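You operate a simulated robot arm through the tools that you are given. There is no shell and no other tool. Be economical: measure what you need, move in short steps, check, and stop when the job is done.

Carry out the task below with a simulated two-armed robot. There is one attempt and no reset: what you move stays moved.

## Task
Set the wall clock to 10 rounds of 1 min each.
Fine: hold the black control panel while you twist each dial, send once, then lay it on the blue pad.

It is judged by the outcome, as a careful person would: the job done as asked, and still so three seconds after it is handed in. It fails if anything else is knocked over, pushed out of place, dropped, spilled or broken.

## Robot
Two 7-joint arms with two-finger parallel grippers on one trunk, on a base that drives. Base frame: it is fixed to the floor where the robot stands at the start and does not move with it; the origin is under the middle of the robot, x ahead of it, y to its left, z up. Readings come in m, degrees, newtons and seconds.
The left shoulder is at the start at [0.064, 0.182, 1.137], the right one opposite. With the tool pointing down near the work surface each hand reaches from about 0.26 to 0.74 m from the robot's upright axis, wherever it stands, measured 20 degrees to its own side. Places, roughly: black wall clock [2, 1.5, 2.5]; blue dial of the control panel [0.5, 0.1, 0.8]; blue pad of the short white trolley [0.9, 0, 0.8]; green button of the control panel [0.6, 0, 0.8]; white dial of the control panel [0.6, 0, 0.8]. Payload 3.91 kg a hand.
Tool frame (each hand has its own): the origin (TCP) lies between the finger pads and is the grasp point; the fingertips stand 0.03 m ahead of it; z points along the fingers, y is the line along which they close. Largest opening 0.11 m; finger width 0.02, thickness 0.01; the body of the gripper, 0.048 by 0.112 m, starts 0.055 m behind the TCP.
Orientation is told as [roll, pitch, yaw] about the base's x, y, z axes, in that order, counted from this pose: with the fingers straight down and closing along the base's y, the tool's x points along the base's -x, its y along +y and its z along -z.

## Interface
- The arms move only by the tool drive_tool. It takes "left_moves", "right_moves" or both (then of equal length, played together; a hand with none holds still); each is a list of rows, each a list of 7 numbers: the shift along the tool's x, y, z in m, then the turn, a rotation vector about the tool's x, y, z in degrees, then the opening, from 0 (shut) to 1 (fully open). In form: [[x, y, z, rx, ry, rz, claw], ...]. A call has 1 to 12 rows; each row is the pose to reach, as a shift and turn from the pose commanded when the call began, along the tool's axes at that moment. Rows are played at 5 a second. More than 0.05 m and 8.6 degrees between two rows, or a gripper value outside its range, and nothing of the call is played. Where a pose cannot be reached the arm comes as near as it can. A force on the tool above 40 N (or 10 N above the force at the start of the call, whichever is more), or a blocked arm, ends the call early, and 0.2 s more pass. Each finger travels about 0.072 m/s and halts on what it meets, pressing with about 37 N; the grip force reading is that of the motor and also rises with nothing between the fingers. The clock runs only during rows and for 0.2 s after the last one: add rows that repeat a pose to give the fingers time. It gives the time, the measured TCP pose, the force on the tool (base axes), the opening and the grip force at its end, in the units of the frame above (readings bear some noise), with the torque about the TCP (base axes, N m) and any sound that the robot's microphone picked up.
- Cameras (640 x 400 px; columns grow to the right, rows downward): "scene" is now at [0.1939, 0.0065, 1.3117]; the picture's right is [0.06, -1.00, 0.00], its down [-0.71, -0.04, -0.70] and it looks along [0.70, 0.04, -0.72] (base axes); focal length 239 px, centre (320, 200). "left" rides on the left gripper at [0.072, -0.017, -0.103] in its tool frame; the picture's right is [0.23, 0.97, 0.00], its down [-0.76, 0.18, -0.62] and it looks along [-0.61, 0.14, 0.78] (tool axes); focal length 222 px, centre (320, 200). "right" rides on the right gripper at [0.072, 0.017, -0.103] in its tool frame; the picture's right is [-0.23, 0.97, 0.00], its down [-0.76, -0.18, -0.62] and it looks along [-0.61, -0.14, 0.78] (tool axes); focal length 222 px, centre (320, 200). There is no depth. A picture from a camera that has moved, and an enlarged one, comes with that camera's place and axes in the base frame and with its lens.
- grab_frame(camera): a new picture of that camera. The clock stands still meanwhile.
- slide_trunk(by): slides the trunk up (or, below 0, down) by that many m; the arms and the scene camera ride with it, the base frame stays. It gives what a move gives, with no picture.
- steer(legs): drives the robot by 1 to 6 legs, each [ahead, left, turn to the left] in m, m and degrees, along the robot's own axes; the way and the turn of a leg run together, so that a leg with both is an arc; at most 1.5 m and 180 degrees a leg. The arms and the cameras ride along, it lands a little off, and it stops where it bumps. It gives what a move gives.
- head_to(pan, tilt): turns the head with the scene camera to pan (to the left, within 80 degrees either way) and tilt (down, from -29 to 69), counted from straight ahead of the robot. It gives what a move gives.
- close_up(camera, box): a new picture of the part [left, top, right, bottom] of that camera's present view, enlarged. The clock stands still meanwhile.
- sign_off(): hands the job in; it is judged then, once.

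Work in short steps. Places have to be worked out from the pictures, the camera data and where the tool is seen: move nearer, look again, correct. Check each grasp and each placing, and mend what went wrong. You have 120 turns and 88 pictures in all, those below and enlarged ones among them. Open the grippers and draw the arms clear of the work before you hand the job in, unless the task says otherwise; then end with one line.

The tools are called after "Request:" as a command line: name --argument value ..., lists and objects as JSON in quotes. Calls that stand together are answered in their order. drive_tool: Moves the arms, as the interface text tells. Its arguments: {"type":"object","properties":{"left_moves":{"type":"array","items":{"type":"array","items":{"type":"number"}}},"right_moves":{"type":"array","items":{"type":"array","items":{"type":"number"}}}},"required":[]} The other tools are called the same way: slide_trunk (by) slides the trunk up or down; steer (legs) drives the base; head_to (pan, tilt) turns the head that bears the scene camera; grab_frame (camera) takes a picture; close_up (camera, box) takes an enlarged picture of a part of a camera's view; sign_off () hands the job in.

At the start:

```text
time: 0.0
left_position: [0.3232, 0.1697, 1.1233]
left_ee_rot: [0.0, 0.0, 0.1]
left_contact_force: [0.5, 0.0, 0.6]
left_moment: [0.01, 0.0, 0.02]
left_gripper_width: 0.1101
left_grasp_force: 0.0
right_position: [0.4133, -0.1253, 1.126]
right_ee_rot: [0.0, 0.0, 0.0]
right_contact_force: [0.6, -0.3, -0.7]
right_moment: [-0.02, 0.0, 0.0]
right_gripper_width: 0.1101
right_grasp_force: 0.1
trunk travel left (down, up): [-0.4, 0.114]
robot x, y, heading: [0.0044, -0.0015, -0.0]
head pan, tilt: [3.4, 45.7]
```

scene: 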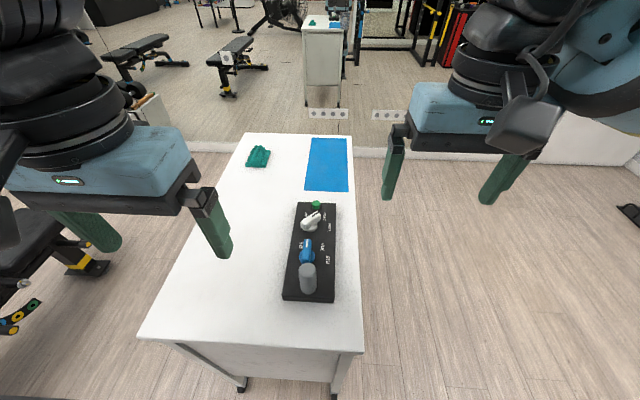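
right: 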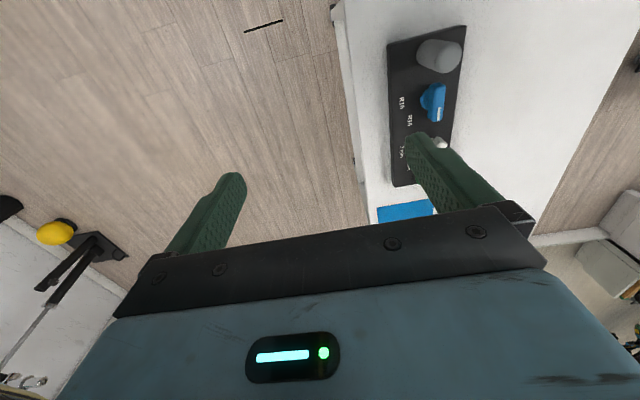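
left: 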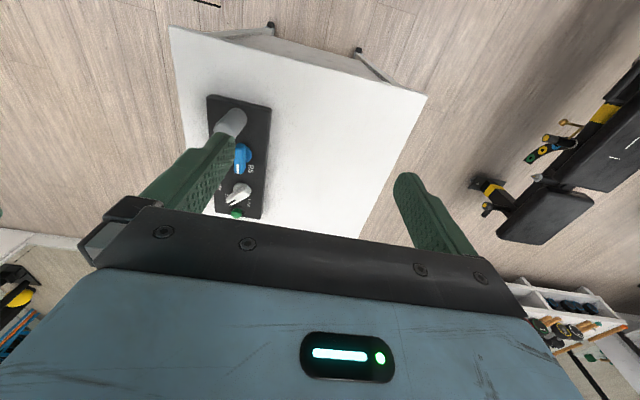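

The panel lies on the trolley, with a grey knob, a blue dial, a white dial and a green button. I enlarge it to read the labels.

Request:
close_up --camera "scene" --box '[260, 190, 360, 310]'

Request:
head_to --pan 36 --tilt -25

```text
3.33 times, centred on (310, 250) of scene
camera zoom: at [0.1939, 0.0065, 1.3117], right [0.06, -1.0, 0.0], down [-0.71, -0.04, -0.7], along [0.7, 0.04, -0.72], focal length 798 px, centre (353, 33)
```

zoom: 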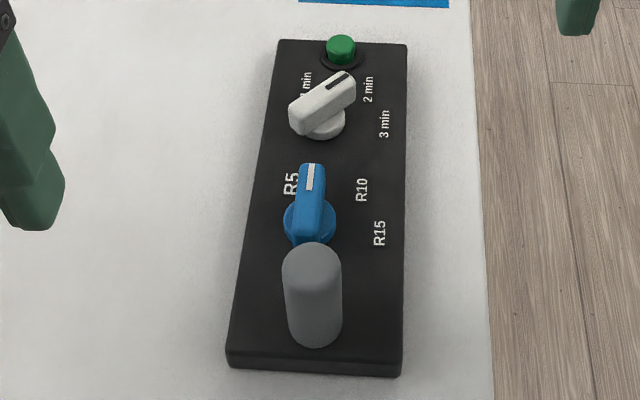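

```text
time: 1.4
left_position: [0.3234, 0.1708, 1.1236]
left_ee_rot: [0.0, 0.1, 0.0]
left_contact_force: [-0.6, 0.6, -0.5]
left_moment: [0.02, 0.04, -0.02]
left_gripper_width: 0.1099
left_grasp_force: 0.1
right_position: [0.413, -0.1252, 1.1265]
right_ee_rot: [0.0, -0.1, 0.0]
right_contact_force: [-0.3, -0.2, -0.5]
right_moment: [0.0, -0.03, 0.0]
right_gripper_width: 0.1101
right_grasp_force: 0.0
trunk travel left (down, up): [-0.4, 0.114]
robot x, y, heading: [-0.0013, -0.0036, 0.1]
head pan, tilt: [36.0, -25.0]
```

Now I look at the clock.

Request:
grab_frame --camera "scene"

```text
83 pictures are left
camera scene: at [0.1709, 0.0435, 1.4193], right [0.59, -0.81, 0.0], down [0.34, 0.25, -0.91], along [0.73, 0.53, 0.42], focal length 239 px, centre (320, 200)
```

scene: 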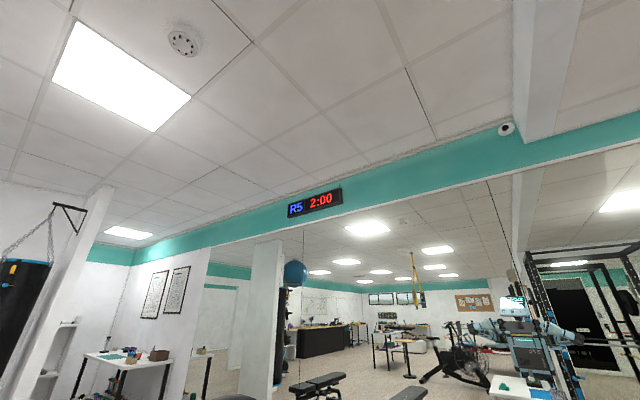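

The clock reads R5 2:00, so the white dial must go to 1 min and the blue one to R10. I turn the head back to the panel for a precise look.

Request:
head_to --pan 4 --tilt 60

Request:
grab_frame --camera "scene"

Request:
close_up --camera "scene" --box '[250, 100, 390, 240]'

```text
time: 3.0
left_position: [0.3232, 0.1697, 1.1229]
left_ee_rot: [0.0, 0.0, 0.0]
left_contact_force: [0.0, -0.8, 0.3]
left_moment: [0.01, 0.03, -0.01]
left_gripper_width: 0.1101
left_grasp_force: 0.0
right_position: [0.413, -0.1255, 1.1259]
right_ee_rot: [-0.1, 0.0, 0.0]
right_contact_force: [0.9, 0.0, -0.1]
right_moment: [-0.04, -0.01, -0.01]
right_gripper_width: 0.1098
right_grasp_force: 0.1
trunk travel left (down, up): [-0.4, 0.114]
robot x, y, heading: [-0.0002, -0.0009, 0.0]
head pan, tilt: [4.0, 60.0]
```

```text
82 pictures are left
camera scene: at [0.1799, 0.0064, 1.2932], right [0.07, -1.0, 0.0], down [-0.86, -0.06, -0.5], along [0.5, 0.04, -0.87], focal length 239 px, centre (320, 200)
```

scene: 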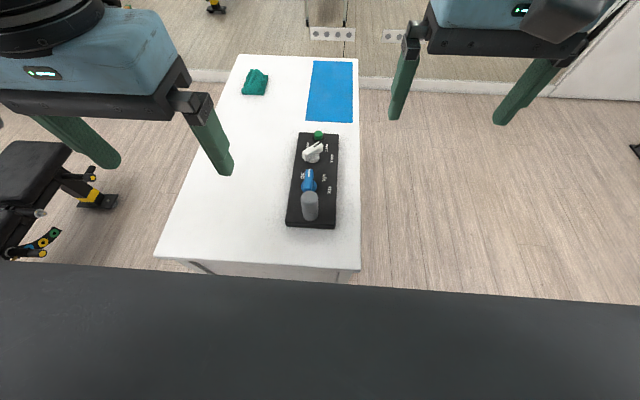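

```text
2.86 times, centred on (320, 170) of scene
camera zoom: at [0.1799, 0.0064, 1.2932], right [0.07, -1.0, 0.0], down [-0.86, -0.06, -0.5], along [0.5, 0.04, -0.87], focal length 684 px, centre (320, 286)
```

zoom: 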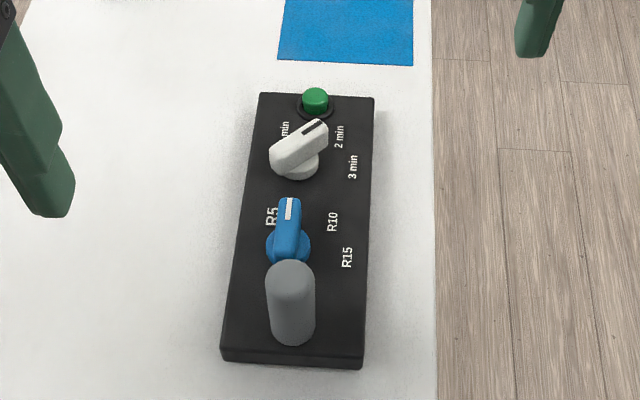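

I bring the right hand's camera nearer the panel and the left hand a little outward to make room.

Request:
drive_tool --right_moves '[[0, 0.045, 0, 0, 0, 0, 1], [0, 0.09, 0.02, 0, 0, 0, 1], [0, 0.13, 0.05, 0, 0, 0, 1], [0, 0.165, 0.08, 0, 0, 0, 1], [0, 0.165, 0.12, 0, 0, 0, 1]]' --left_moves '[[0, 0.045, 0, 0, 0, 0, 1], [0, 0.09, 0, 0, 0, 0, 1], [0, 0.12, 0, 0, 0, 0, 1], [0, 0.12, 0, 0, 0, 0, 1], [0, 0.12, 0, 0, 0, 0, 1]]'

Request:
grab_frame --camera "right"

Request:
grab_frame --camera "left"

```text
time: 4.2
left_position: [0.3249, 0.2905, 1.1233]
left_ee_rot: [0.0, 0.0, 0.0]
left_contact_force: [-0.2, 0.6, 1.3]
left_moment: [0.02, -0.01, -0.01]
left_gripper_width: 0.11
left_grasp_force: 0.0
right_position: [0.414, 0.0388, 1.0059]
right_ee_rot: [0.0, 0.0, -0.1]
right_contact_force: [-0.2, 0.3, -0.3]
right_moment: [-0.02, 0.0, 0.04]
right_gripper_width: 0.11
right_grasp_force: 0.1
trunk travel left (down, up): [-0.4, 0.114]
robot x, y, heading: [0.0007, 0.0013, -0.0]
head pan, tilt: [4.0, 60.0]
```

```text
80 pictures are left
camera right: at [0.342, 0.0564, 1.1087], right [0.23, 0.97, 0.0], down [0.76, -0.18, 0.62], along [0.61, -0.14, -0.78], focal length 222 px, centre (320, 200)
```

right: 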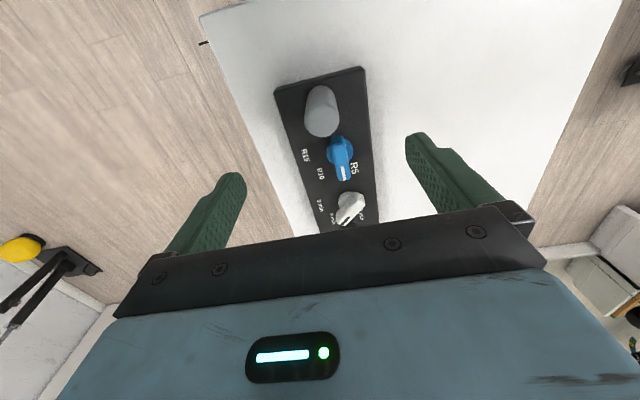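

```text
79 pictures are left
camera left: at [0.2531, 0.2731, 1.2275], right [-0.23, 0.97, 0.0], down [0.76, 0.18, 0.62], along [0.61, 0.14, -0.78], focal length 222 px, centre (320, 200)
```

left: 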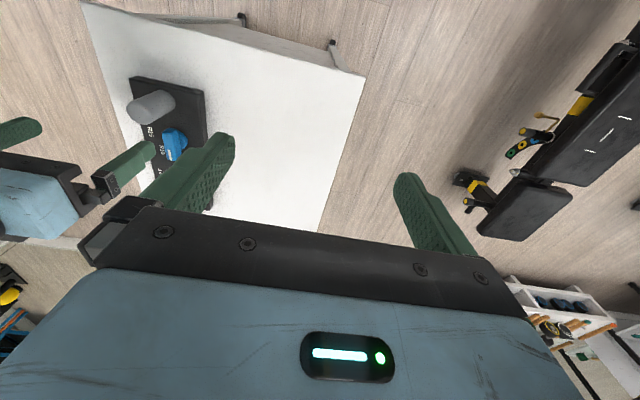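

Triangulating puts the grey post near (0.421, 0.044), with its top at about z 0.88 and the panel top at about 0.82. I enlarge the dials in the right camera.

Request:
close_up --camera "right" --box '[260, 60, 400, 240]'

```text
2.22 times, centred on (330, 150) of right
camera zoom: at [0.342, 0.0564, 1.1087], right [0.23, 0.97, 0.0], down [0.76, -0.18, 0.62], along [0.61, -0.14, -0.78], focal length 494 px, centre (298, 311)
```

zoom: 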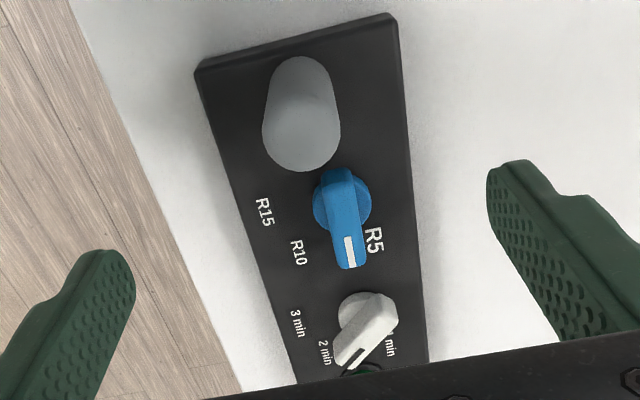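

The panel spans about x 0.393–0.661 and y −0.01–0.10. The blue dial is at (0.481, 0.053) pointing at R5, and the white dial at (0.572, 0.051) pointing at 2 min. I clear the right hand forward and bring the left, leaned back 30°, to a pregrasp over the grey post.

Request:
drive_tool --right_moves '[[-0.03, -0.03, -0.02, 0, 0, 0, 1], [-0.06, -0.065, -0.04, 0, 0, 0, 1], [-0.1, -0.09, -0.05, 0, 0, 0, 1], [-0.13, -0.12, -0.05, 0, 0, 0, 1], [-0.166, -0.14, -0.05, 0, 0, 0, 1], [-0.166, -0.16, -0.05, 0, 0, 0, 1], [-0.166, -0.16, -0.05, 0, 0, 0, 1], [-0.166, -0.16, -0.05, 0, 0, 0, 1], [-0.166, -0.16, -0.05, 0, 0, 0, 1], [-0.166, -0.16, -0.05, 0, 0, 0, 1]]' --left_moves '[[0, 0, 0, 0, -8, 0, 1], [0, 0, 0, 0, -16, 0, 1], [0, 0, 0, 0, -24, 0, 1], [0, -0.03, 0, 0, -30, 0, 1], [0, -0.07, 0.01, 0, -30, 0, 1], [-0.01, -0.11, 0.03, 0, -30, 0, 1], [-0.02, -0.15, 0.05, 0, -30, 0, 1], [-0.03, -0.19, 0.07, 0, -30, 0, 1], [-0.036, -0.22, 0.1, 0, -30, 0, 1], [-0.036, -0.2465, 0.134, 0, -30, 0, 1]]'

Request:
grab_frame --camera "left"

Request:
grab_frame --camera "scene"

```text
refused: row 2 steps farther than a row can; nothing moved
```

```text
77 pictures are left
camera left: at [0.2531, 0.2731, 1.2275], right [-0.23, 0.97, 0.0], down [0.76, 0.18, 0.62], along [0.61, 0.14, -0.78], focal length 222 px, centre (320, 200)
```

left: 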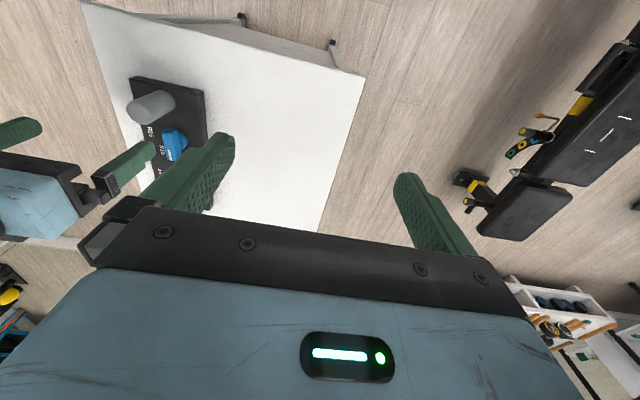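

```text
76 pictures are left
camera scene: at [0.1802, 0.0057, 1.2931], right [0.07, -1.0, 0.0], down [-0.86, -0.06, -0.5], along [0.5, 0.04, -0.87], focal length 239 px, centre (320, 200)
```

scene: 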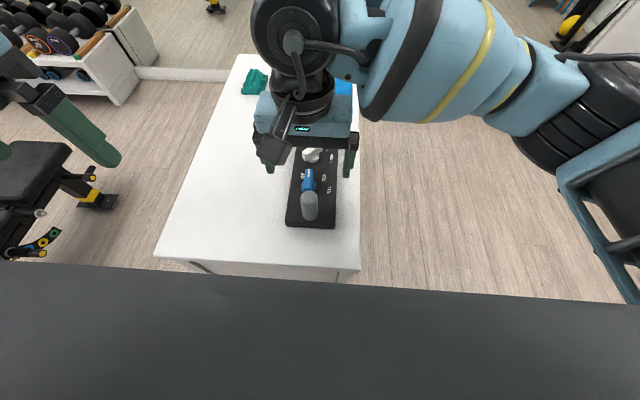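

Nothing moved, because one row stepped too far. I repeat with smaller steps.

Request:
drive_tool --right_moves '[[-0.025, -0.025, -0.02, 0, 0, 0, 1], [-0.055, -0.055, -0.035, 0, 0, 0, 1], [-0.085, -0.085, -0.05, 0, 0, 0, 1], [-0.115, -0.115, -0.05, 0, 0, 0, 1], [-0.145, -0.14, -0.05, 0, 0, 0, 1], [-0.166, -0.16, -0.05, 0, 0, 0, 1], [-0.166, -0.16, -0.05, 0, 0, 0, 1], [-0.166, -0.16, -0.05, 0, 0, 0, 1], [-0.166, -0.16, -0.05, 0, 0, 0, 1], [-0.166, -0.16, -0.05, 0, 0, 0, 1], [-0.166, -0.16, -0.05, 0, 0, 0, 1]]' --left_moves '[[0, 0, 0, 0, -8, 0, 1], [0, 0, 0, 0, -16, 0, 1], [0, 0, 0, 0, -24, 0, 1], [0, -0.03, 0, 0, -30, 0, 1], [0, -0.07, 0.01, 0, -30, 0, 1], [-0.01, -0.11, 0.03, 0, -30, 0, 1], [-0.02, -0.15, 0.05, 0, -30, 0, 1], [-0.03, -0.19, 0.07, 0, -30, 0, 1], [-0.036, -0.22, 0.1, 0, -30, 0, 1], [-0.036, -0.2465, 0.134, 0, -30, 0, 1], [-0.036, -0.2465, 0.134, 0, -30, 0, 1]]'

Request:
grab_frame --camera "left"

Request:
grab_frame --camera "scene"

```text
time: 6.6
left_position: [0.3584, 0.0446, 0.9891]
left_ee_rot: [-0.1, -30.0, 0.1]
left_contact_force: [0.0, 0.4, -0.7]
left_moment: [0.01, 0.01, 0.01]
left_gripper_width: 0.11
left_grasp_force: 0.0
left hand out of reach, approached as far as the arm can: row 3, 4, 5, 6, 7
right_position: [0.5797, -0.1231, 1.055]
right_ee_rot: [0.0, 0.0, -0.1]
right_contact_force: [0.4, -0.3, 0.6]
right_moment: [0.01, -0.01, -0.01]
right_gripper_width: 0.1098
right_grasp_force: 0.0
trunk travel left (down, up): [-0.4, 0.114]
robot x, y, heading: [0.0, 0.0027, -0.2]
head pan, tilt: [4.0, 60.0]
```

```text
75 pictures are left
camera left: at [0.2447, 0.0262, 1.0421], right [-0.2, 0.97, -0.11], down [0.35, 0.18, 0.92], along [0.92, 0.14, -0.37], focal length 222 px, centre (320, 200)
```

left: 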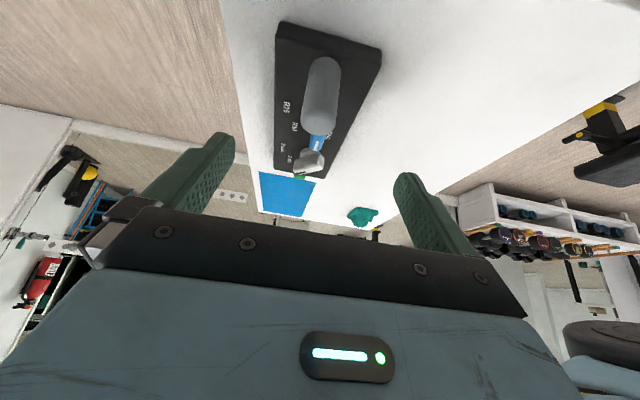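

```text
74 pictures are left
camera scene: at [0.1796, 0.0068, 1.2933], right [0.07, -1.0, 0.0], down [-0.86, -0.06, -0.5], along [0.5, 0.03, -0.87], focal length 239 px, centre (320, 200)
```

scene: 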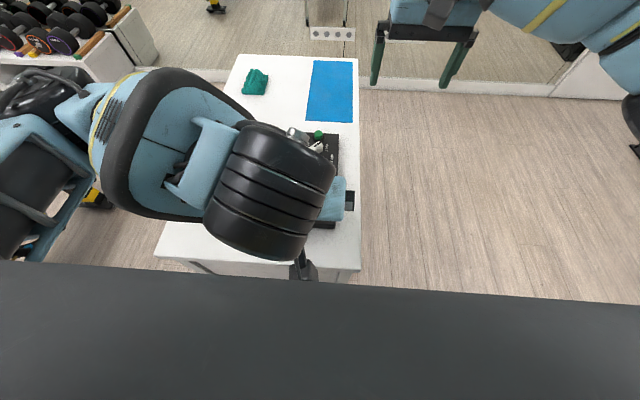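

The left camera confirms the post at about (0.42, 0.042) with its top near z 0.887. I advance along the tool axis with fingers open.

Request:
drive_tool --left_moves '[[0.004, -0.002, 0.03, 0, 0, 0, 1], [0.008, -0.002, 0.06, 0, 0, 0, 1], [0.008, -0.002, 0.09, 0, 0, 0, 1], [0.008, -0.002, 0.11, 0, 0, 0, 1], [0.008, -0.002, 0.13, 0, 0, 0, 1], [0.008, -0.002, 0.13, 0, 0, 0, 1]]'

Request:
grab_frame --camera "left"

```text
time: 8.0
left_position: [0.4164, 0.0435, 0.8716]
left_ee_rot: [0.1, -30.0, 0.0]
left_contact_force: [0.0, 0.5, 0.7]
left_moment: [0.0, -0.01, 0.02]
left_gripper_width: 0.1099
left_grasp_force: 0.1
right_position: [0.5787, -0.122, 1.0555]
right_ee_rot: [0.0, 0.1, 0.0]
right_contact_force: [-1.0, -0.6, -0.8]
right_moment: [0.02, 0.0, 0.01]
right_gripper_width: 0.1098
right_grasp_force: 0.1
trunk travel left (down, up): [-0.4, 0.114]
robot x, y, heading: [-0.0012, -0.0043, -0.1]
head pan, tilt: [4.0, 60.0]
```

```text
73 pictures are left
camera left: at [0.3029, 0.0254, 0.9255], right [-0.2, 0.97, -0.11], down [0.35, 0.18, 0.92], along [0.92, 0.14, -0.37], focal length 222 px, centre (320, 200)
```

left: 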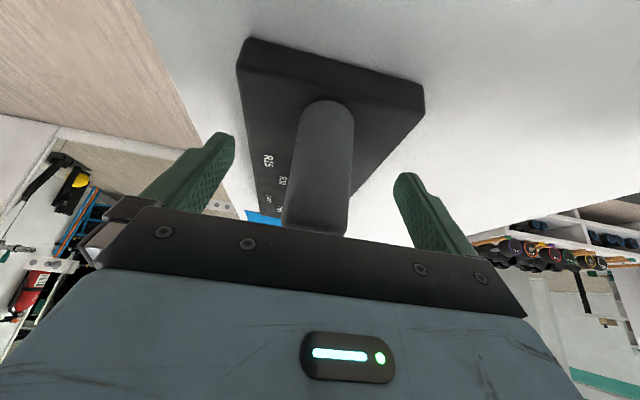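

The post is centred between the fingers, so I close on it.

Request:
drive_tool --left_moves '[[0, 0, 0, 0, 0, 0, 0.6], [0, 0, 0, 0, 0, 0, 0.4], [0, 0, 0, 0, 0, 0, 0.3], [0, 0, 0, 0, 0, 0, 0], [0, 0, 0, 0, 0, 0, 0], [0, 0, 0, 0, 0, 0, 0]]'

Request:
grab_frame --camera "left"

Request:
grab_frame --camera "right"

Request:
grab_frame --camera "scene"

```text
time: 9.4
left_position: [0.4165, 0.0433, 0.8722]
left_ee_rot: [0.0, -30.0, 0.0]
left_contact_force: [0.2, 0.2, 1.1]
left_moment: [0.2, 0.02, -0.03]
left_gripper_width: 0.0334
left_grasp_force: 37.1
right_position: [0.5792, -0.1221, 1.0552]
right_ee_rot: [0.0, 0.0, -0.1]
right_contact_force: [0.6, 0.5, 0.0]
right_moment: [0.01, 0.03, 0.01]
right_gripper_width: 0.1099
right_grasp_force: 0.2
trunk travel left (down, up): [-0.4, 0.114]
robot x, y, heading: [0.0005, -0.0038, 0.2]
head pan, tilt: [4.0, 60.0]
```

```text
72 pictures are left
camera left: at [0.3028, 0.0254, 0.9258], right [-0.2, 0.97, -0.11], down [0.35, 0.18, 0.92], along [0.92, 0.14, -0.37], focal length 222 px, centre (320, 200)
```

left: 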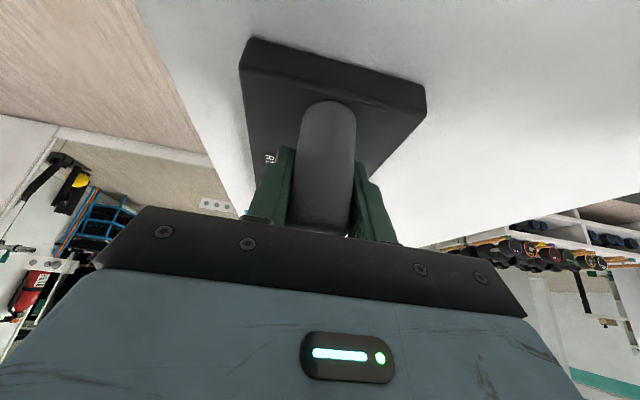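

```text
71 pictures are left
camera right: at [0.5076, -0.1054, 1.1591], right [0.23, 0.97, 0.0], down [0.76, -0.18, 0.62], along [0.61, -0.14, -0.78], focal length 222 px, centre (320, 200)
```

right: 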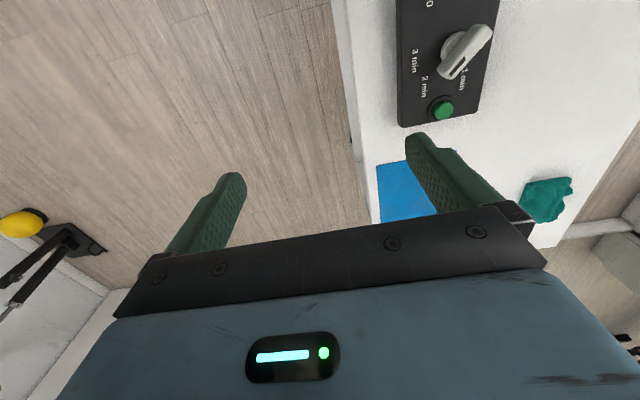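

```text
70 pictures are left
camera scene: at [0.1798, 0.0063, 1.2932], right [0.07, -1.0, 0.0], down [-0.86, -0.06, -0.5], along [0.5, 0.03, -0.87], focal length 239 px, centre (320, 200)
```

scene: 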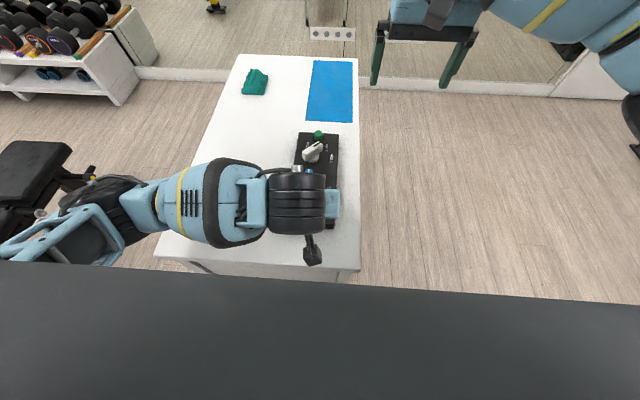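

The grip is solid at 33 mm. Next is the white dial, so I enlarge the right view for an accurate fix.

Request:
close_up --camera "right" --box '[390, 0, 510, 130]'

```text
3.08 times, centred on (450, 65) of right
camera zoom: at [0.5076, -0.1054, 1.1591], right [0.23, 0.97, 0.0], down [0.76, -0.18, 0.62], along [0.61, -0.14, -0.78], focal length 684 px, centre (-80, 615)
```

zoom: 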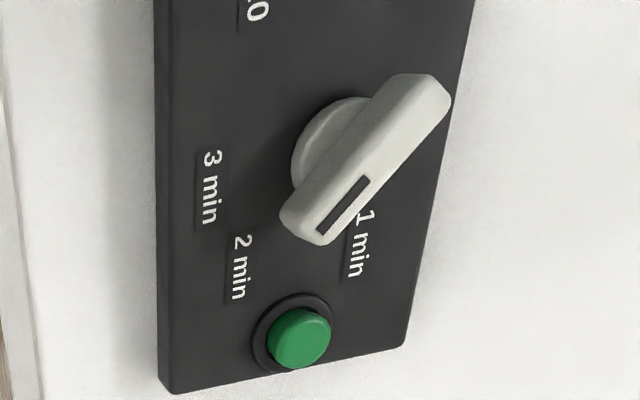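

White bar: top centre about (0.571, 0.0525, 0.853), pointing at about −40° (2 min), with 1 min about 40–45° counterclockwise. I bring the right hand over it, yawed −40°, and hover at z 0.93.

Request:
drive_tool --right_moves '[[0, 0.035, 0.02, 0, 0, 8, 0.6], [0, 0.07, 0.04, 0, 0, 16, 0.6], [0.004, 0.105, 0.06, 0, 0, 24, 0.6], [0.008, 0.14, 0.085, 0, 0, 32, 0.6], [0.008, 0.1745, 0.105, 0, 0, 40, 0.6], [0.008, 0.1745, 0.125, 0, 0, 40, 0.6]]'

Request:
grab_frame --camera "right"

Request:
grab_frame --camera "scene"

```text
time: 10.8
left_position: [0.4162, 0.0427, 0.8732]
left_ee_rot: [0.1, -30.0, 0.1]
left_contact_force: [-0.3, -0.9, 1.4]
left_moment: [0.19, 0.08, 0.2]
left_gripper_width: 0.0334
left_grasp_force: 37.4
right_position: [0.5726, 0.0533, 0.9304]
right_ee_rot: [-0.1, 0.1, -40.1]
right_contact_force: [-0.3, 0.3, 0.8]
right_moment: [0.03, -0.02, -0.01]
right_gripper_width: 0.0663
right_grasp_force: 0.0
trunk travel left (down, up): [-0.4, 0.114]
robot x, y, heading: [-0.0005, -0.0012, -0.0]
head pan, tilt: [4.0, 60.0]
```

```text
68 pictures are left
camera right: at [0.528, 0.1126, 1.0344], right [0.8, 0.6, 0.0], down [0.47, -0.63, 0.62], along [0.37, -0.5, -0.78], focal length 222 px, centre (320, 200)
```

right: 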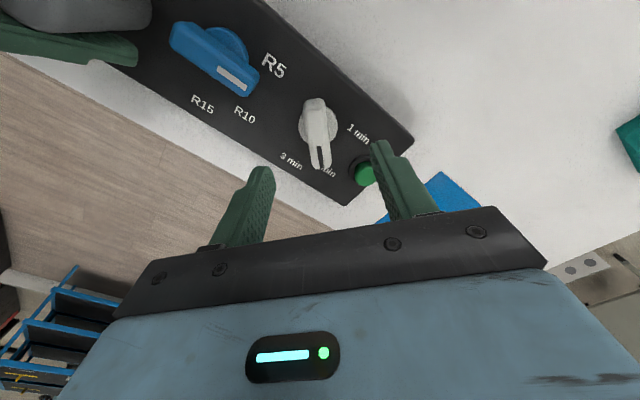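

```text
67 pictures are left
camera scene: at [0.1798, 0.006, 1.2932], right [0.07, -1.0, 0.0], down [-0.86, -0.06, -0.5], along [0.5, 0.04, -0.87], focal length 239 px, centre (320, 200)
```

scene: 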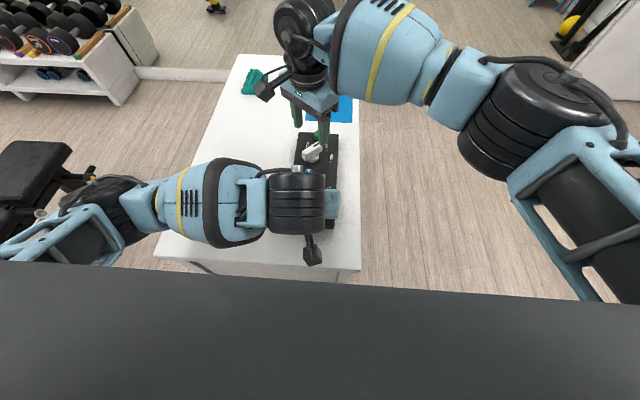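

The white bar lies at about −45° with its centre under the hand, and the blue one at about −5°, so positions are roughly 45° apart. I yaw 5° more, descend to z 0.866 and close.

Request:
drive_tool --right_moves '[[0, 0, 0.02, 0, 0, 5, 0.6], [0, 0, 0.045, 0, 0, 5, 0.6], [0, 0, 0.064, 0, 0, 5, 0.6], [0, 0, 0.064, 0, 0, 5, 0.4], [0, 0, 0.064, 0, 0, 5, 0.25], [0, 0, 0.064, 0, 0, 5, 0], [0, 0, 0.064, 0, 0, 5, 0], [0, 0, 0.064, 0, 0, 5, 0]]'

Request:
grab_frame --camera "right"

```text
time: 12.6
left_position: [0.416, 0.0432, 0.8724]
left_ee_rot: [0.0, -29.9, 0.1]
left_contact_force: [9.1, 3.4, -0.8]
left_moment: [0.11, 0.27, 0.31]
left_gripper_width: 0.0333
left_grasp_force: 37.3
right_position: [0.5718, 0.0528, 0.8668]
right_ee_rot: [-0.1, 0.0, -44.9]
right_contact_force: [-9.6, -3.5, 1.6]
right_moment: [-0.1, -0.02, -0.02]
right_gripper_width: 0.0176
right_grasp_force: 37.1
trunk travel left (down, up): [-0.4, 0.114]
robot x, y, heading: [0.0004, -0.0021, -0.1]
head pan, tilt: [4.0, 60.0]
```

```text
66 pictures are left
camera right: at [0.5327, 0.1162, 0.9702], right [0.85, 0.53, 0.0], down [0.41, -0.66, 0.62], along [0.33, -0.53, -0.78], focal length 222 px, centre (320, 200)
```

right: 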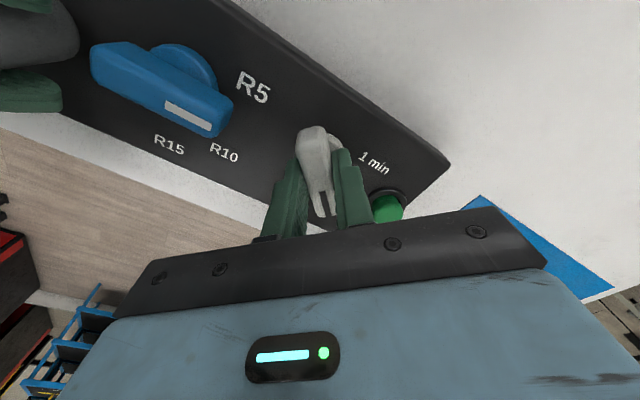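

I grip the white bar at 17.6 mm width. I twist it 45° counterclockwise about its own axis.

Request:
drive_tool --right_moves '[[0, 0, 0, 0, 0, -7.5, 0], [0, 0, 0, 0, 0, -15, 0], [0, 0, 0, 0, 0, -22.5, 0], [0, 0, 0, 0, 0, -30, 0], [0, 0, 0, 0, 0, -37.5, 0], [0, 0, 0, 0, 0, -45, 0], [0, 0, 0, 0, 0, -45, 0]]'

Request:
grab_frame --camera "right"

```text
time: 14.2
left_position: [0.4182, 0.0431, 0.8729]
left_ee_rot: [0.0, -30.1, 0.0]
left_contact_force: [16.3, 2.6, 2.1]
left_moment: [0.0, -0.13, 0.03]
left_gripper_width: 0.0334
left_grasp_force: 37.2
right_position: [0.5712, 0.0535, 0.8672]
right_ee_rot: [0.0, 0.1, 0.1]
right_contact_force: [-16.1, -1.6, -1.8]
right_moment: [0.05, -0.33, 0.0]
right_gripper_width: 0.0177
right_grasp_force: 36.9
trunk travel left (down, up): [-0.4, 0.114]
robot x, y, heading: [-0.0003, -0.0023, 0.2]
head pan, tilt: [4.0, 60.0]
```

```text
65 pictures are left
camera right: at [0.4998, 0.0704, 0.9705], right [0.23, 0.97, 0.0], down [0.76, -0.18, 0.62], along [0.61, -0.14, -0.78], focal length 222 px, centre (320, 200)
```

right: 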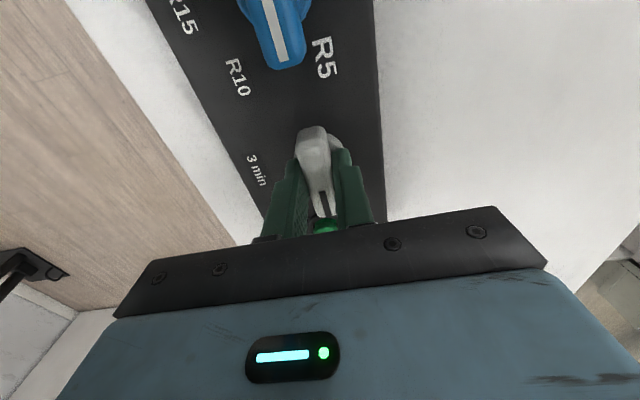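

The dial followed to a hand yaw of 0°. I release, lift and look.

Request:
drive_tool --right_moves '[[0, 0, 0, 0, 0, 0, 0.2], [0, 0, 0, 0, 0, 0, 0.5], [0, 0, 0, 0, 0, 0, 0.5], [0, 0, -0.03, 0, 0, 0, 0.5], [0, 0, -0.07, 0, 0, 0, 0.5], [0.04, 0, -0.1, 0, 0, 0, 0.5], [0.04, 0, -0.1, 0, 0, 0, 0.5]]'

Request:
close_up --camera "right" --box '[220, 20, 420, 220]'

Request:
head_to --pan 36 --tilt -25

Request:
grab_frame --camera "scene"

```text
time: 15.8
left_position: [0.4158, 0.0423, 0.8716]
left_ee_rot: [0.0, -30.0, -0.1]
left_contact_force: [-0.5, 0.0, 3.7]
left_moment: [0.14, 0.54, -0.03]
left_gripper_width: 0.0333
left_grasp_force: 36.8
right_position: [0.53, 0.0525, 0.9694]
right_ee_rot: [0.0, 0.0, 0.0]
right_contact_force: [-0.4, -0.5, 0.0]
right_moment: [-0.03, 0.0, 0.03]
right_gripper_width: 0.0548
right_grasp_force: 0.1
trunk travel left (down, up): [-0.4, 0.114]
robot x, y, heading: [0.0019, 0.0002, -0.1]
head pan, tilt: [4.0, 60.0]
```

```text
2.00 times, centred on (320, 120) of right
camera zoom: at [0.4584, 0.0705, 1.0734], right [0.23, 0.97, 0.0], down [0.76, -0.18, 0.62], along [0.61, -0.14, -0.78], focal length 444 px, centre (320, 360)
```

zoom: 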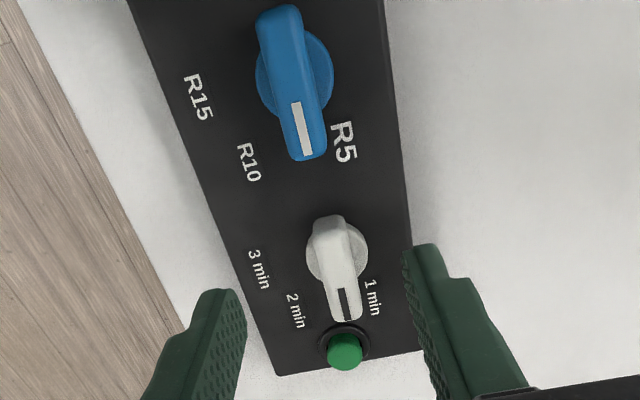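

```text
time: 17.4
left_position: [0.4166, 0.0416, 0.8731]
left_ee_rot: [0.0, -30.0, 0.2]
left_contact_force: [-1.3, -0.2, 0.2]
left_moment: [0.2, -0.09, 0.04]
left_gripper_width: 0.0335
left_grasp_force: 36.8
right_position: [0.5296, 0.0532, 0.9698]
right_ee_rot: [0.0, 0.0, 0.0]
right_contact_force: [-0.6, -0.6, 0.1]
right_moment: [-0.02, -0.01, 0.0]
right_gripper_width: 0.0547
right_grasp_force: 0.1
trunk travel left (down, up): [-0.4, 0.114]
robot x, y, heading: [-0.0006, -0.0012, -0.1]
head pan, tilt: [36.0, -25.0]
```

```text
63 pictures are left
camera scene: at [0.1707, 0.0434, 1.4193], right [0.59, -0.81, 0.0], down [0.34, 0.25, -0.91], along [0.73, 0.53, 0.42], focal length 239 px, centre (320, 200)
```

scene: 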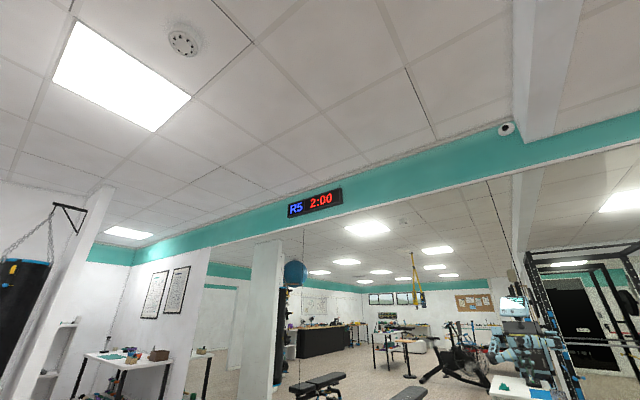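

The white pointer now sits at 1 min, in the same relation to its label as R5, and the clock evidently updates only on send. I lean the right hand 25° forward to clear the left hand and bring it over the blue dial at about (0.483, 0.054, top 0.856).

Request:
drive_tool --right_moves '[[0, 0, -0.01, 0, 7, 0, 0.5], [0, 0, -0.01, 0, 14, 0, 0.5], [0, 0.001, 0, 0, 20, 0, 0.5], [0.008, 0.001, 0.02, 0, 25, 0, 0.5], [0.0155, 0.001, 0.046, 0, 25, 0, 0.5], [0.0155, 0.001, 0.046, 0, 25, 0, 0.5]]'

Request:
grab_frame --camera "right"

Request:
grab_frame --camera "left"

Request:
head_to --pan 4 --tilt 50

Request:
grab_frame --camera "scene"

```text
time: 18.8
left_position: [0.4174, 0.0429, 0.873]
left_ee_rot: [0.0, -30.0, 0.2]
left_contact_force: [-0.6, 0.4, -0.5]
left_moment: [0.18, -0.06, 0.03]
left_gripper_width: 0.0333
left_grasp_force: 37.1
right_position: [0.5161, 0.0558, 0.9197]
right_ee_rot: [-0.1, 25.0, 0.0]
right_contact_force: [0.2, -0.4, 0.5]
right_moment: [0.01, -0.04, 0.03]
right_gripper_width: 0.055
right_grasp_force: 0.1
trunk travel left (down, up): [-0.4, 0.114]
robot x, y, heading: [-0.0012, 0.0025, 0.2]
head pan, tilt: [36.0, -25.0]
```

```text
62 pictures are left
camera right: at [0.4938, 0.0724, 1.0442], right [0.21, 0.97, -0.1], down [0.95, -0.18, 0.24], along [0.22, -0.14, -0.97], focal length 222 px, centre (320, 200)
```

right: 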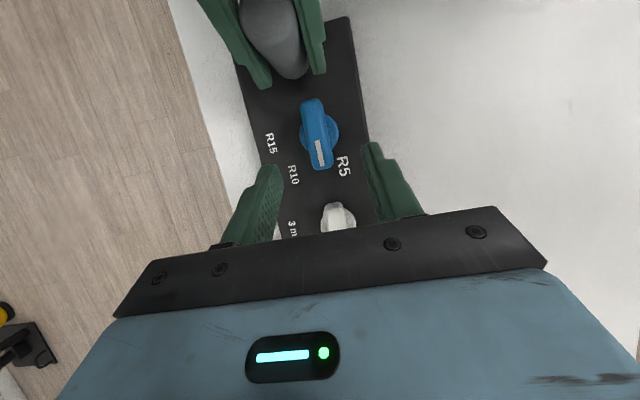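

```text
61 pictures are left
camera left: at [0.3028, 0.0254, 0.9257], right [-0.2, 0.97, -0.11], down [0.35, 0.18, 0.92], along [0.92, 0.14, -0.37], focal length 222 px, centre (320, 200)
```

left: 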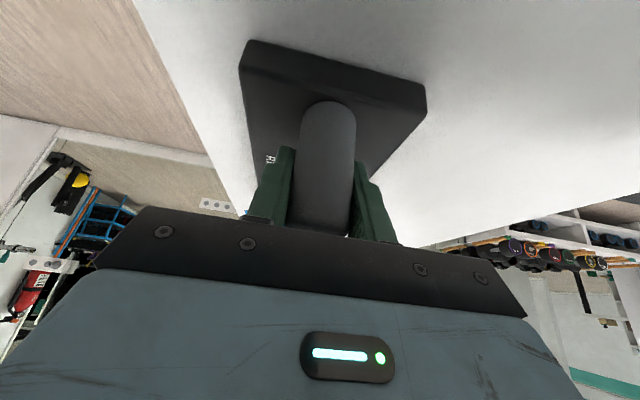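

```text
time: 20.3
left_position: [0.4165, 0.043, 0.8721]
left_ee_rot: [0.0, -30.0, 0.1]
left_contact_force: [0.3, 0.1, 0.7]
left_moment: [0.21, 0.0, 0.01]
left_gripper_width: 0.0333
left_grasp_force: 37.1
right_position: [0.5156, 0.0566, 0.92]
right_ee_rot: [0.1, 25.1, -0.1]
right_contact_force: [0.2, 0.1, -0.3]
right_moment: [-0.01, 0.0, -0.01]
right_gripper_width: 0.0549
right_grasp_force: 0.0
trunk travel left (down, up): [-0.4, 0.114]
robot x, y, heading: [0.0007, 0.0011, 0.0]
head pan, tilt: [4.0, 50.0]
```

```text
60 pictures are left
camera scene: at [0.1902, 0.0071, 1.3058], right [0.07, -1.0, 0.0], down [-0.76, -0.05, -0.64], along [0.64, 0.04, -0.77], focal length 239 px, centre (320, 200)
```

scene: 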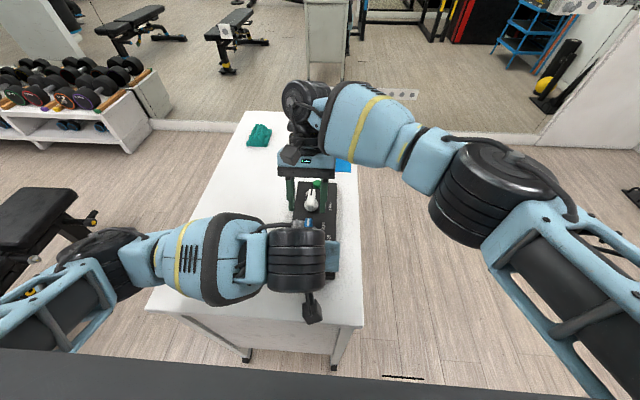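

The blue bar centre is at (0.483, 0.053) with an angle of about −4°. I descend along the leaned axis and grip it.

Request:
drive_tool --right_moves '[[-0.001, -0.003, 0.02, 0, 0, 0, 0.5], [-0.0016, -0.003, 0.04, 0, 0, 0, 0.5], [-0.0016, -0.003, 0.0575, 0, 0, 0, 0.5], [-0.0016, -0.003, 0.0575, 0, 0, 3, 0.35], [-0.0016, -0.003, 0.0575, 0, 0, 3, 0.2], [-0.0016, -0.003, 0.0575, 0, 0, 3, 0], [-0.0016, -0.003, 0.0575, 0, 0, 3, 0], [-0.0016, -0.003, 0.0575, 0, 0, 3, 0]]'

Request:
grab_frame --camera "right"

```text
time: 22.1
left_position: [0.4167, 0.0423, 0.873]
left_ee_rot: [-0.2, -30.0, 0.0]
left_contact_force: [-1.7, -4.3, 2.4]
left_moment: [-0.73, 0.13, -0.26]
left_gripper_width: 0.0335
left_grasp_force: 36.8
right_position: [0.4923, 0.0527, 0.8683]
right_ee_rot: [-1.5, 25.0, -3.3]
right_contact_force: [2.1, 5.5, -1.5]
right_moment: [0.84, -0.28, -0.02]
right_gripper_width: 0.0177
right_grasp_force: 37.3
trunk travel left (down, up): [-0.4, 0.114]
robot x, y, heading: [0.0009, -0.002, 0.1]
head pan, tilt: [4.0, 50.0]
```

```text
59 pictures are left
camera right: at [0.4721, 0.0732, 0.9915], right [0.25, 0.96, -0.12], down [0.94, -0.22, 0.25], along [0.21, -0.17, -0.96], focal length 222 px, centre (320, 200)
```

right: 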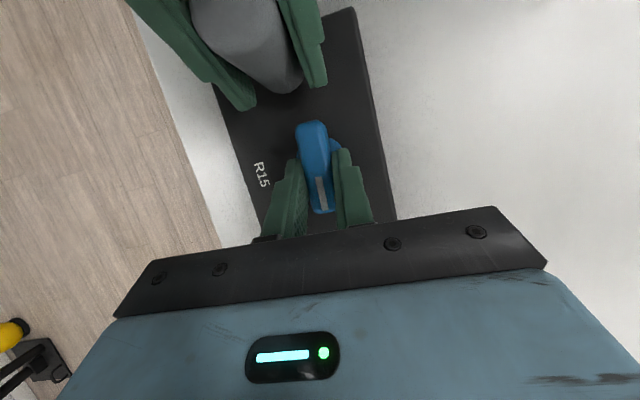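

The blue bar is gripped. I twist 44° clockwise about the vertical through the dial, shifting slightly because the TCP sits off the axis.

Request:
drive_tool --right_moves '[[0.0001, -0.0011, 0, -3.1, 0.2, 6.65, 0], [0.0003, -0.0022, 0.0002, -6.2, 0.4, 13.3, 0], [0.0006, -0.0033, 0.0003, -9.3, 0.55, 19.95, 0], [0.001, -0.0043, 0.0005, -12.4, 0.7, 26.6, 0], [0.0016, -0.0053, 0.0008, -15.5, 0.9, 33.25, 0], [0.0023, -0.0062, 0.0011, -18.6, 1.1, 39.9, 0], [0.0023, -0.0062, 0.0011, -18.6, 1.1, 39.9, 0]]'

Request:
grab_frame --camera "right"

```text
time: 23.7
left_position: [0.4172, 0.0423, 0.8728]
left_ee_rot: [0.0, -30.1, 0.2]
left_contact_force: [4.5, -0.9, 9.8]
left_moment: [-0.43, 0.16, -0.13]
left_gripper_width: 0.0333
left_grasp_force: 37.1
right_position: [0.4898, 0.0446, 0.8675]
right_ee_rot: [-1.5, 25.1, -47.4]
right_contact_force: [-4.7, 0.8, -9.4]
right_moment: [0.45, -0.75, 0.04]
right_gripper_width: 0.0177
right_grasp_force: 37.0
trunk travel left (down, up): [-0.4, 0.114]
robot x, y, heading: [-0.0011, -0.0036, -0.2]
head pan, tilt: [4.0, 50.0]
```

```text
58 pictures are left
camera right: at [0.4904, 0.0744, 0.9918], right [0.85, 0.51, -0.12], down [0.53, -0.81, 0.25], along [0.03, -0.27, -0.96], focal length 222 px, centre (320, 200)
```

right: 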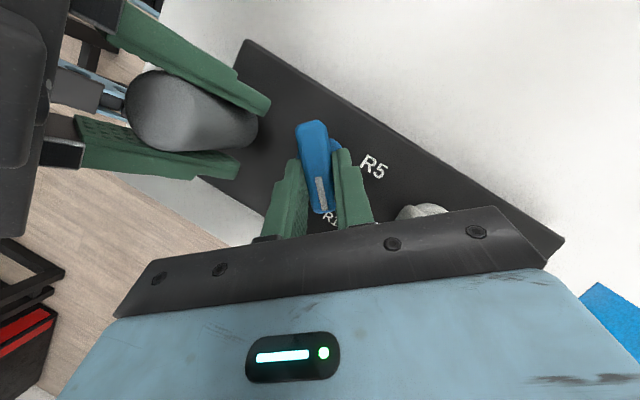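

The dial followed. I release, retreat along the tool axis and check.

Request:
drive_tool --right_moves '[[0, 0, 0, 0, 0, 0, 0.2], [0, 0, 0, 0, 0, 0, 0.4], [0, 0, 0, 0, 0, 0, 0.4], [0, 0, -0.03, 0, 0, 0, 0.4], [0, 0, -0.07, 0, 0, 0, 0.4], [0, 0, -0.1, 0, 0, 0, 0.4], [0, 0, -0.1, 0, 0, 0, 0.4]]'

Request:
close_up --camera "right" --box '[180, 0, 480, 230]'

```text
time: 25.3
left_position: [0.4168, 0.0424, 0.8732]
left_ee_rot: [0.0, -30.0, 0.0]
left_contact_force: [1.1, 2.2, 3.9]
left_moment: [0.24, -0.01, 0.03]
left_gripper_width: 0.0332
left_grasp_force: 36.9
right_position: [0.5185, 0.0174, 0.9605]
right_ee_rot: [-1.5, 25.1, -47.3]
right_contact_force: [0.8, -0.4, -1.0]
right_moment: [-0.01, -0.01, 0.0]
right_gripper_width: 0.0441
right_grasp_force: 0.1
trunk travel left (down, up): [-0.4, 0.114]
robot x, y, heading: [0.0006, -0.0016, 0.1]
head pan, tilt: [4.0, 50.0]
```

```text
1.74 times, centred on (330, 115) of right
camera zoom: at [0.5195, 0.0466, 1.0835], right [0.85, 0.52, -0.12], down [0.53, -0.81, 0.25], along [0.03, -0.27, -0.96], focal length 386 px, centre (303, 348)
```

zoom: 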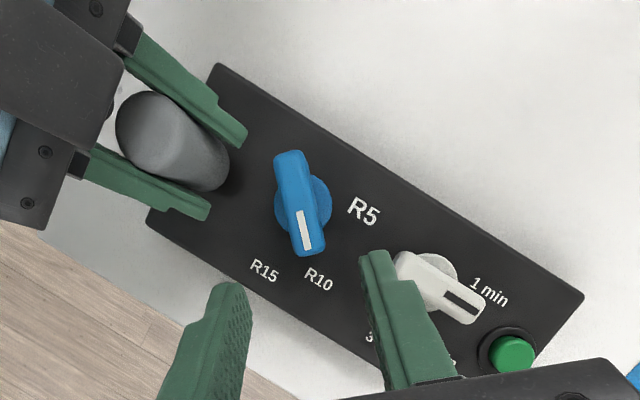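

Blue points at R10 and white at 1 min. The green button is at about (0.645, 0.046, top 0.83). I lift and undo the yaw first.

Request:
drive_tool --right_moves '[[0.008, 0, -0.018, 3.2, -0.2, -6.8, 0.4], [0.017, 0, -0.036, 6.4, -0.4, -13.6, 0.3], [0.021, 0, -0.045, 9.6, -0.6, -20.4, 0.2], [0.021, 0, -0.045, 12.8, -0.8, -27.2, 0], [0.021, 0, -0.045, 16, -1, -34, 0], [0.021, 0, -0.045, 19.2, -1.2, -40.8, 0], [0.021, 0, -0.045, 20, -1.2, -42.6, 0]]'

```text
time: 26.9
left_position: [0.4164, 0.0436, 0.8725]
left_ee_rot: [-0.1, -30.0, 0.0]
left_contact_force: [-0.9, 0.0, -0.4]
left_moment: [0.17, 0.09, -0.02]
left_gripper_width: 0.0332
left_grasp_force: 37.1
right_position: [0.5209, 0.0172, 1.0082]
right_ee_rot: [-1.5, 25.0, -0.2]
right_contact_force: [0.2, 0.6, -0.3]
right_moment: [0.02, 0.01, -0.03]
right_gripper_width: 0.0
right_grasp_force: 37.1
trunk travel left (down, up): [-0.4, 0.114]
robot x, y, heading: [0.0021, 0.0008, -0.0]
head pan, tilt: [4.0, 50.0]
```

Yaw is back to 0 and the gripper is shut. I straighten the pitch and hover over the button, tips about 4 cm above it.

Request:
drive_tool --right_moves '[[-0.04, 0.007, 0.005, 0, -6.2, 0, 0], [-0.08, 0.014, 0.01, 0, -12.5, 0, 0], [-0.12, 0.021, 0.02, -0.7, -18.7, 0, 0], [-0.158, 0.029, 0.03, -1.4, -25, 0, 0], [-0.158, 0.029, 0.0454, -1.4, -25, 0, 0], [-0.158, 0.029, 0.0454, -1.4, -25, 0, 0]]'

Request:
grab_frame --camera "right"

Request:
close_up --camera "scene" --box '[260, 140, 380, 240]'

```text
time: 28.5
left_position: [0.4166, 0.0424, 0.8724]
left_ee_rot: [-0.1, -30.0, 0.0]
left_contact_force: [0.4, 0.1, -1.0]
left_moment: [0.05, -0.03, -0.15]
left_gripper_width: 0.0332
left_grasp_force: 36.6
right_position: [0.6589, -0.0136, 0.8982]
right_ee_rot: [-0.3, 0.0, -5.1]
right_contact_force: [-0.1, 0.8, 0.5]
right_moment: [-0.02, -0.01, 0.02]
right_gripper_width: 0.0002
right_grasp_force: 37.3
right hand out of reach, approached as far as the arm can: row 3, 4, 5, 6
trunk travel left (down, up): [-0.4, 0.114]
robot x, y, heading: [-0.0032, 0.0012, -0.4]
head pan, tilt: [4.0, 50.0]
stopped in row 6 (right hand): the arm was blocked; the commanded pose is now the measured one
```

```text
56 pictures are left
camera right: at [0.5877, 0.0106, 1.0016], right [0.31, 0.95, -0.01], down [0.74, -0.24, 0.62], along [0.59, -0.2, -0.78], focal length 222 px, centre (320, 200)
```

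right: 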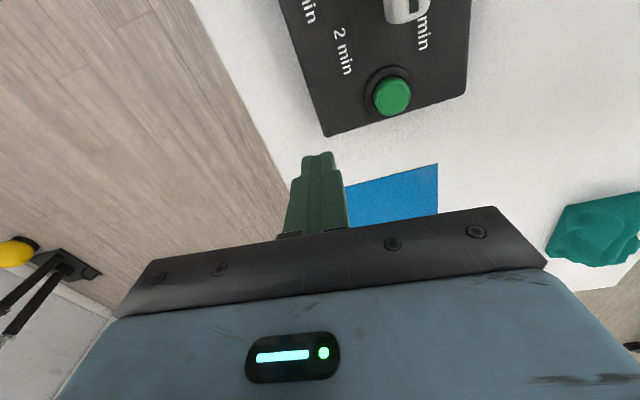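

```text
4.00 times, centred on (320, 190) of scene
camera zoom: at [0.1902, 0.007, 1.3058], right [0.07, -1.0, 0.0], down [-0.76, -0.05, -0.64], along [0.64, 0.04, -0.77], focal length 957 px, centre (320, 240)
```

zoom: 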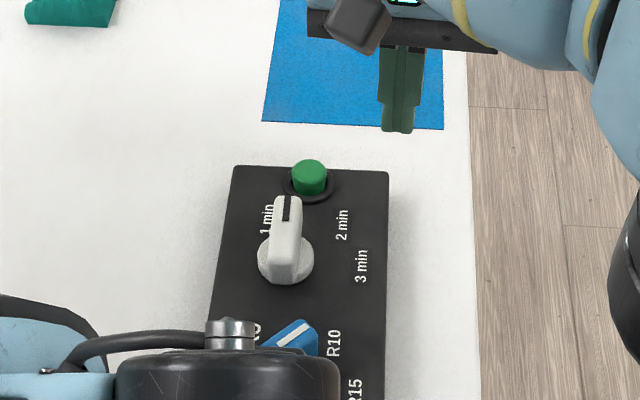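

The vertical pose is out of reach here and the hand stopped short to the right, touching nothing. I lean it back 20° so the wrist stays nearer, and hover over the button at (0.645, 0.045).

Request:
drive_tool --right_moves '[[0.03, 0, -0.01, 0, -6, -2, 0], [0.05, 0.01, -0.02, -0.3, -12, -3, 0], [0.05, 0.03, -0.02, -0.6, -18, -5, 0], [0.04, 0.05, -0.02, -0.9, -20, -5, 0], [0.019, 0.0572, -0.02, -0.9, -20, -5, 0], [0.019, 0.0572, -0.01, -0.9, -20, -5, 0]]'

Request:
grab_frame --camera "right"

Request:
close_up --camera "scene" --box '[260, 140, 380, 240]'

```text
time: 29.9
left_position: [0.4171, 0.0421, 0.8716]
left_ee_rot: [0.0, -29.9, 0.0]
left_contact_force: [-0.8, 0.8, 0.2]
left_moment: [0.07, 0.07, 0.1]
left_gripper_width: 0.0333
left_grasp_force: 37.3
right_position: [0.6404, 0.0472, 0.9086]
right_ee_rot: [-0.4, -20.0, 0.4]
right_contact_force: [0.6, -0.2, -0.1]
right_moment: [0.03, 0.04, 0.02]
right_gripper_width: 0.0
right_grasp_force: 37.3
right hand out of reach, approached as far as the arm can: row 1, 2
trunk travel left (down, up): [-0.4, 0.114]
robot x, y, heading: [0.0006, 0.0018, 0.1]
head pan, tilt: [4.0, 50.0]
```

```text
54 pictures are left
camera right: at [0.5383, 0.0642, 0.9798], right [0.21, 0.98, 0.07], down [0.5, -0.17, 0.85], along [0.84, -0.14, -0.53], focal length 222 px, centre (320, 200)
```

right: 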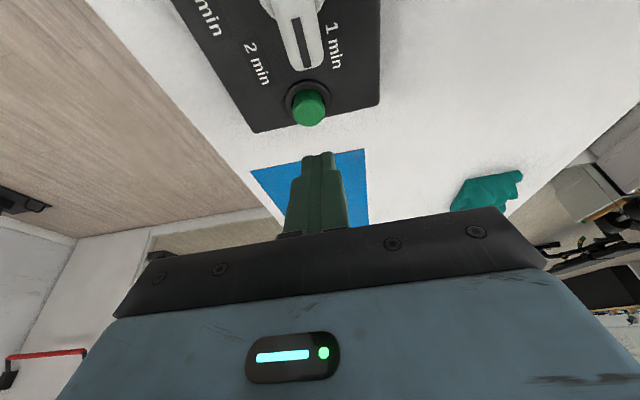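

```text
4.00 times, centred on (320, 190) of scene
camera zoom: at [0.1902, 0.0068, 1.3057], right [0.07, -1.0, 0.0], down [-0.76, -0.05, -0.64], along [0.64, 0.04, -0.77], focal length 957 px, centre (320, 240)
```

zoom: 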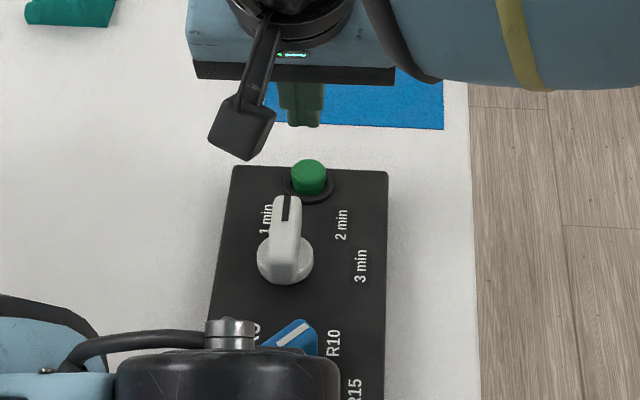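

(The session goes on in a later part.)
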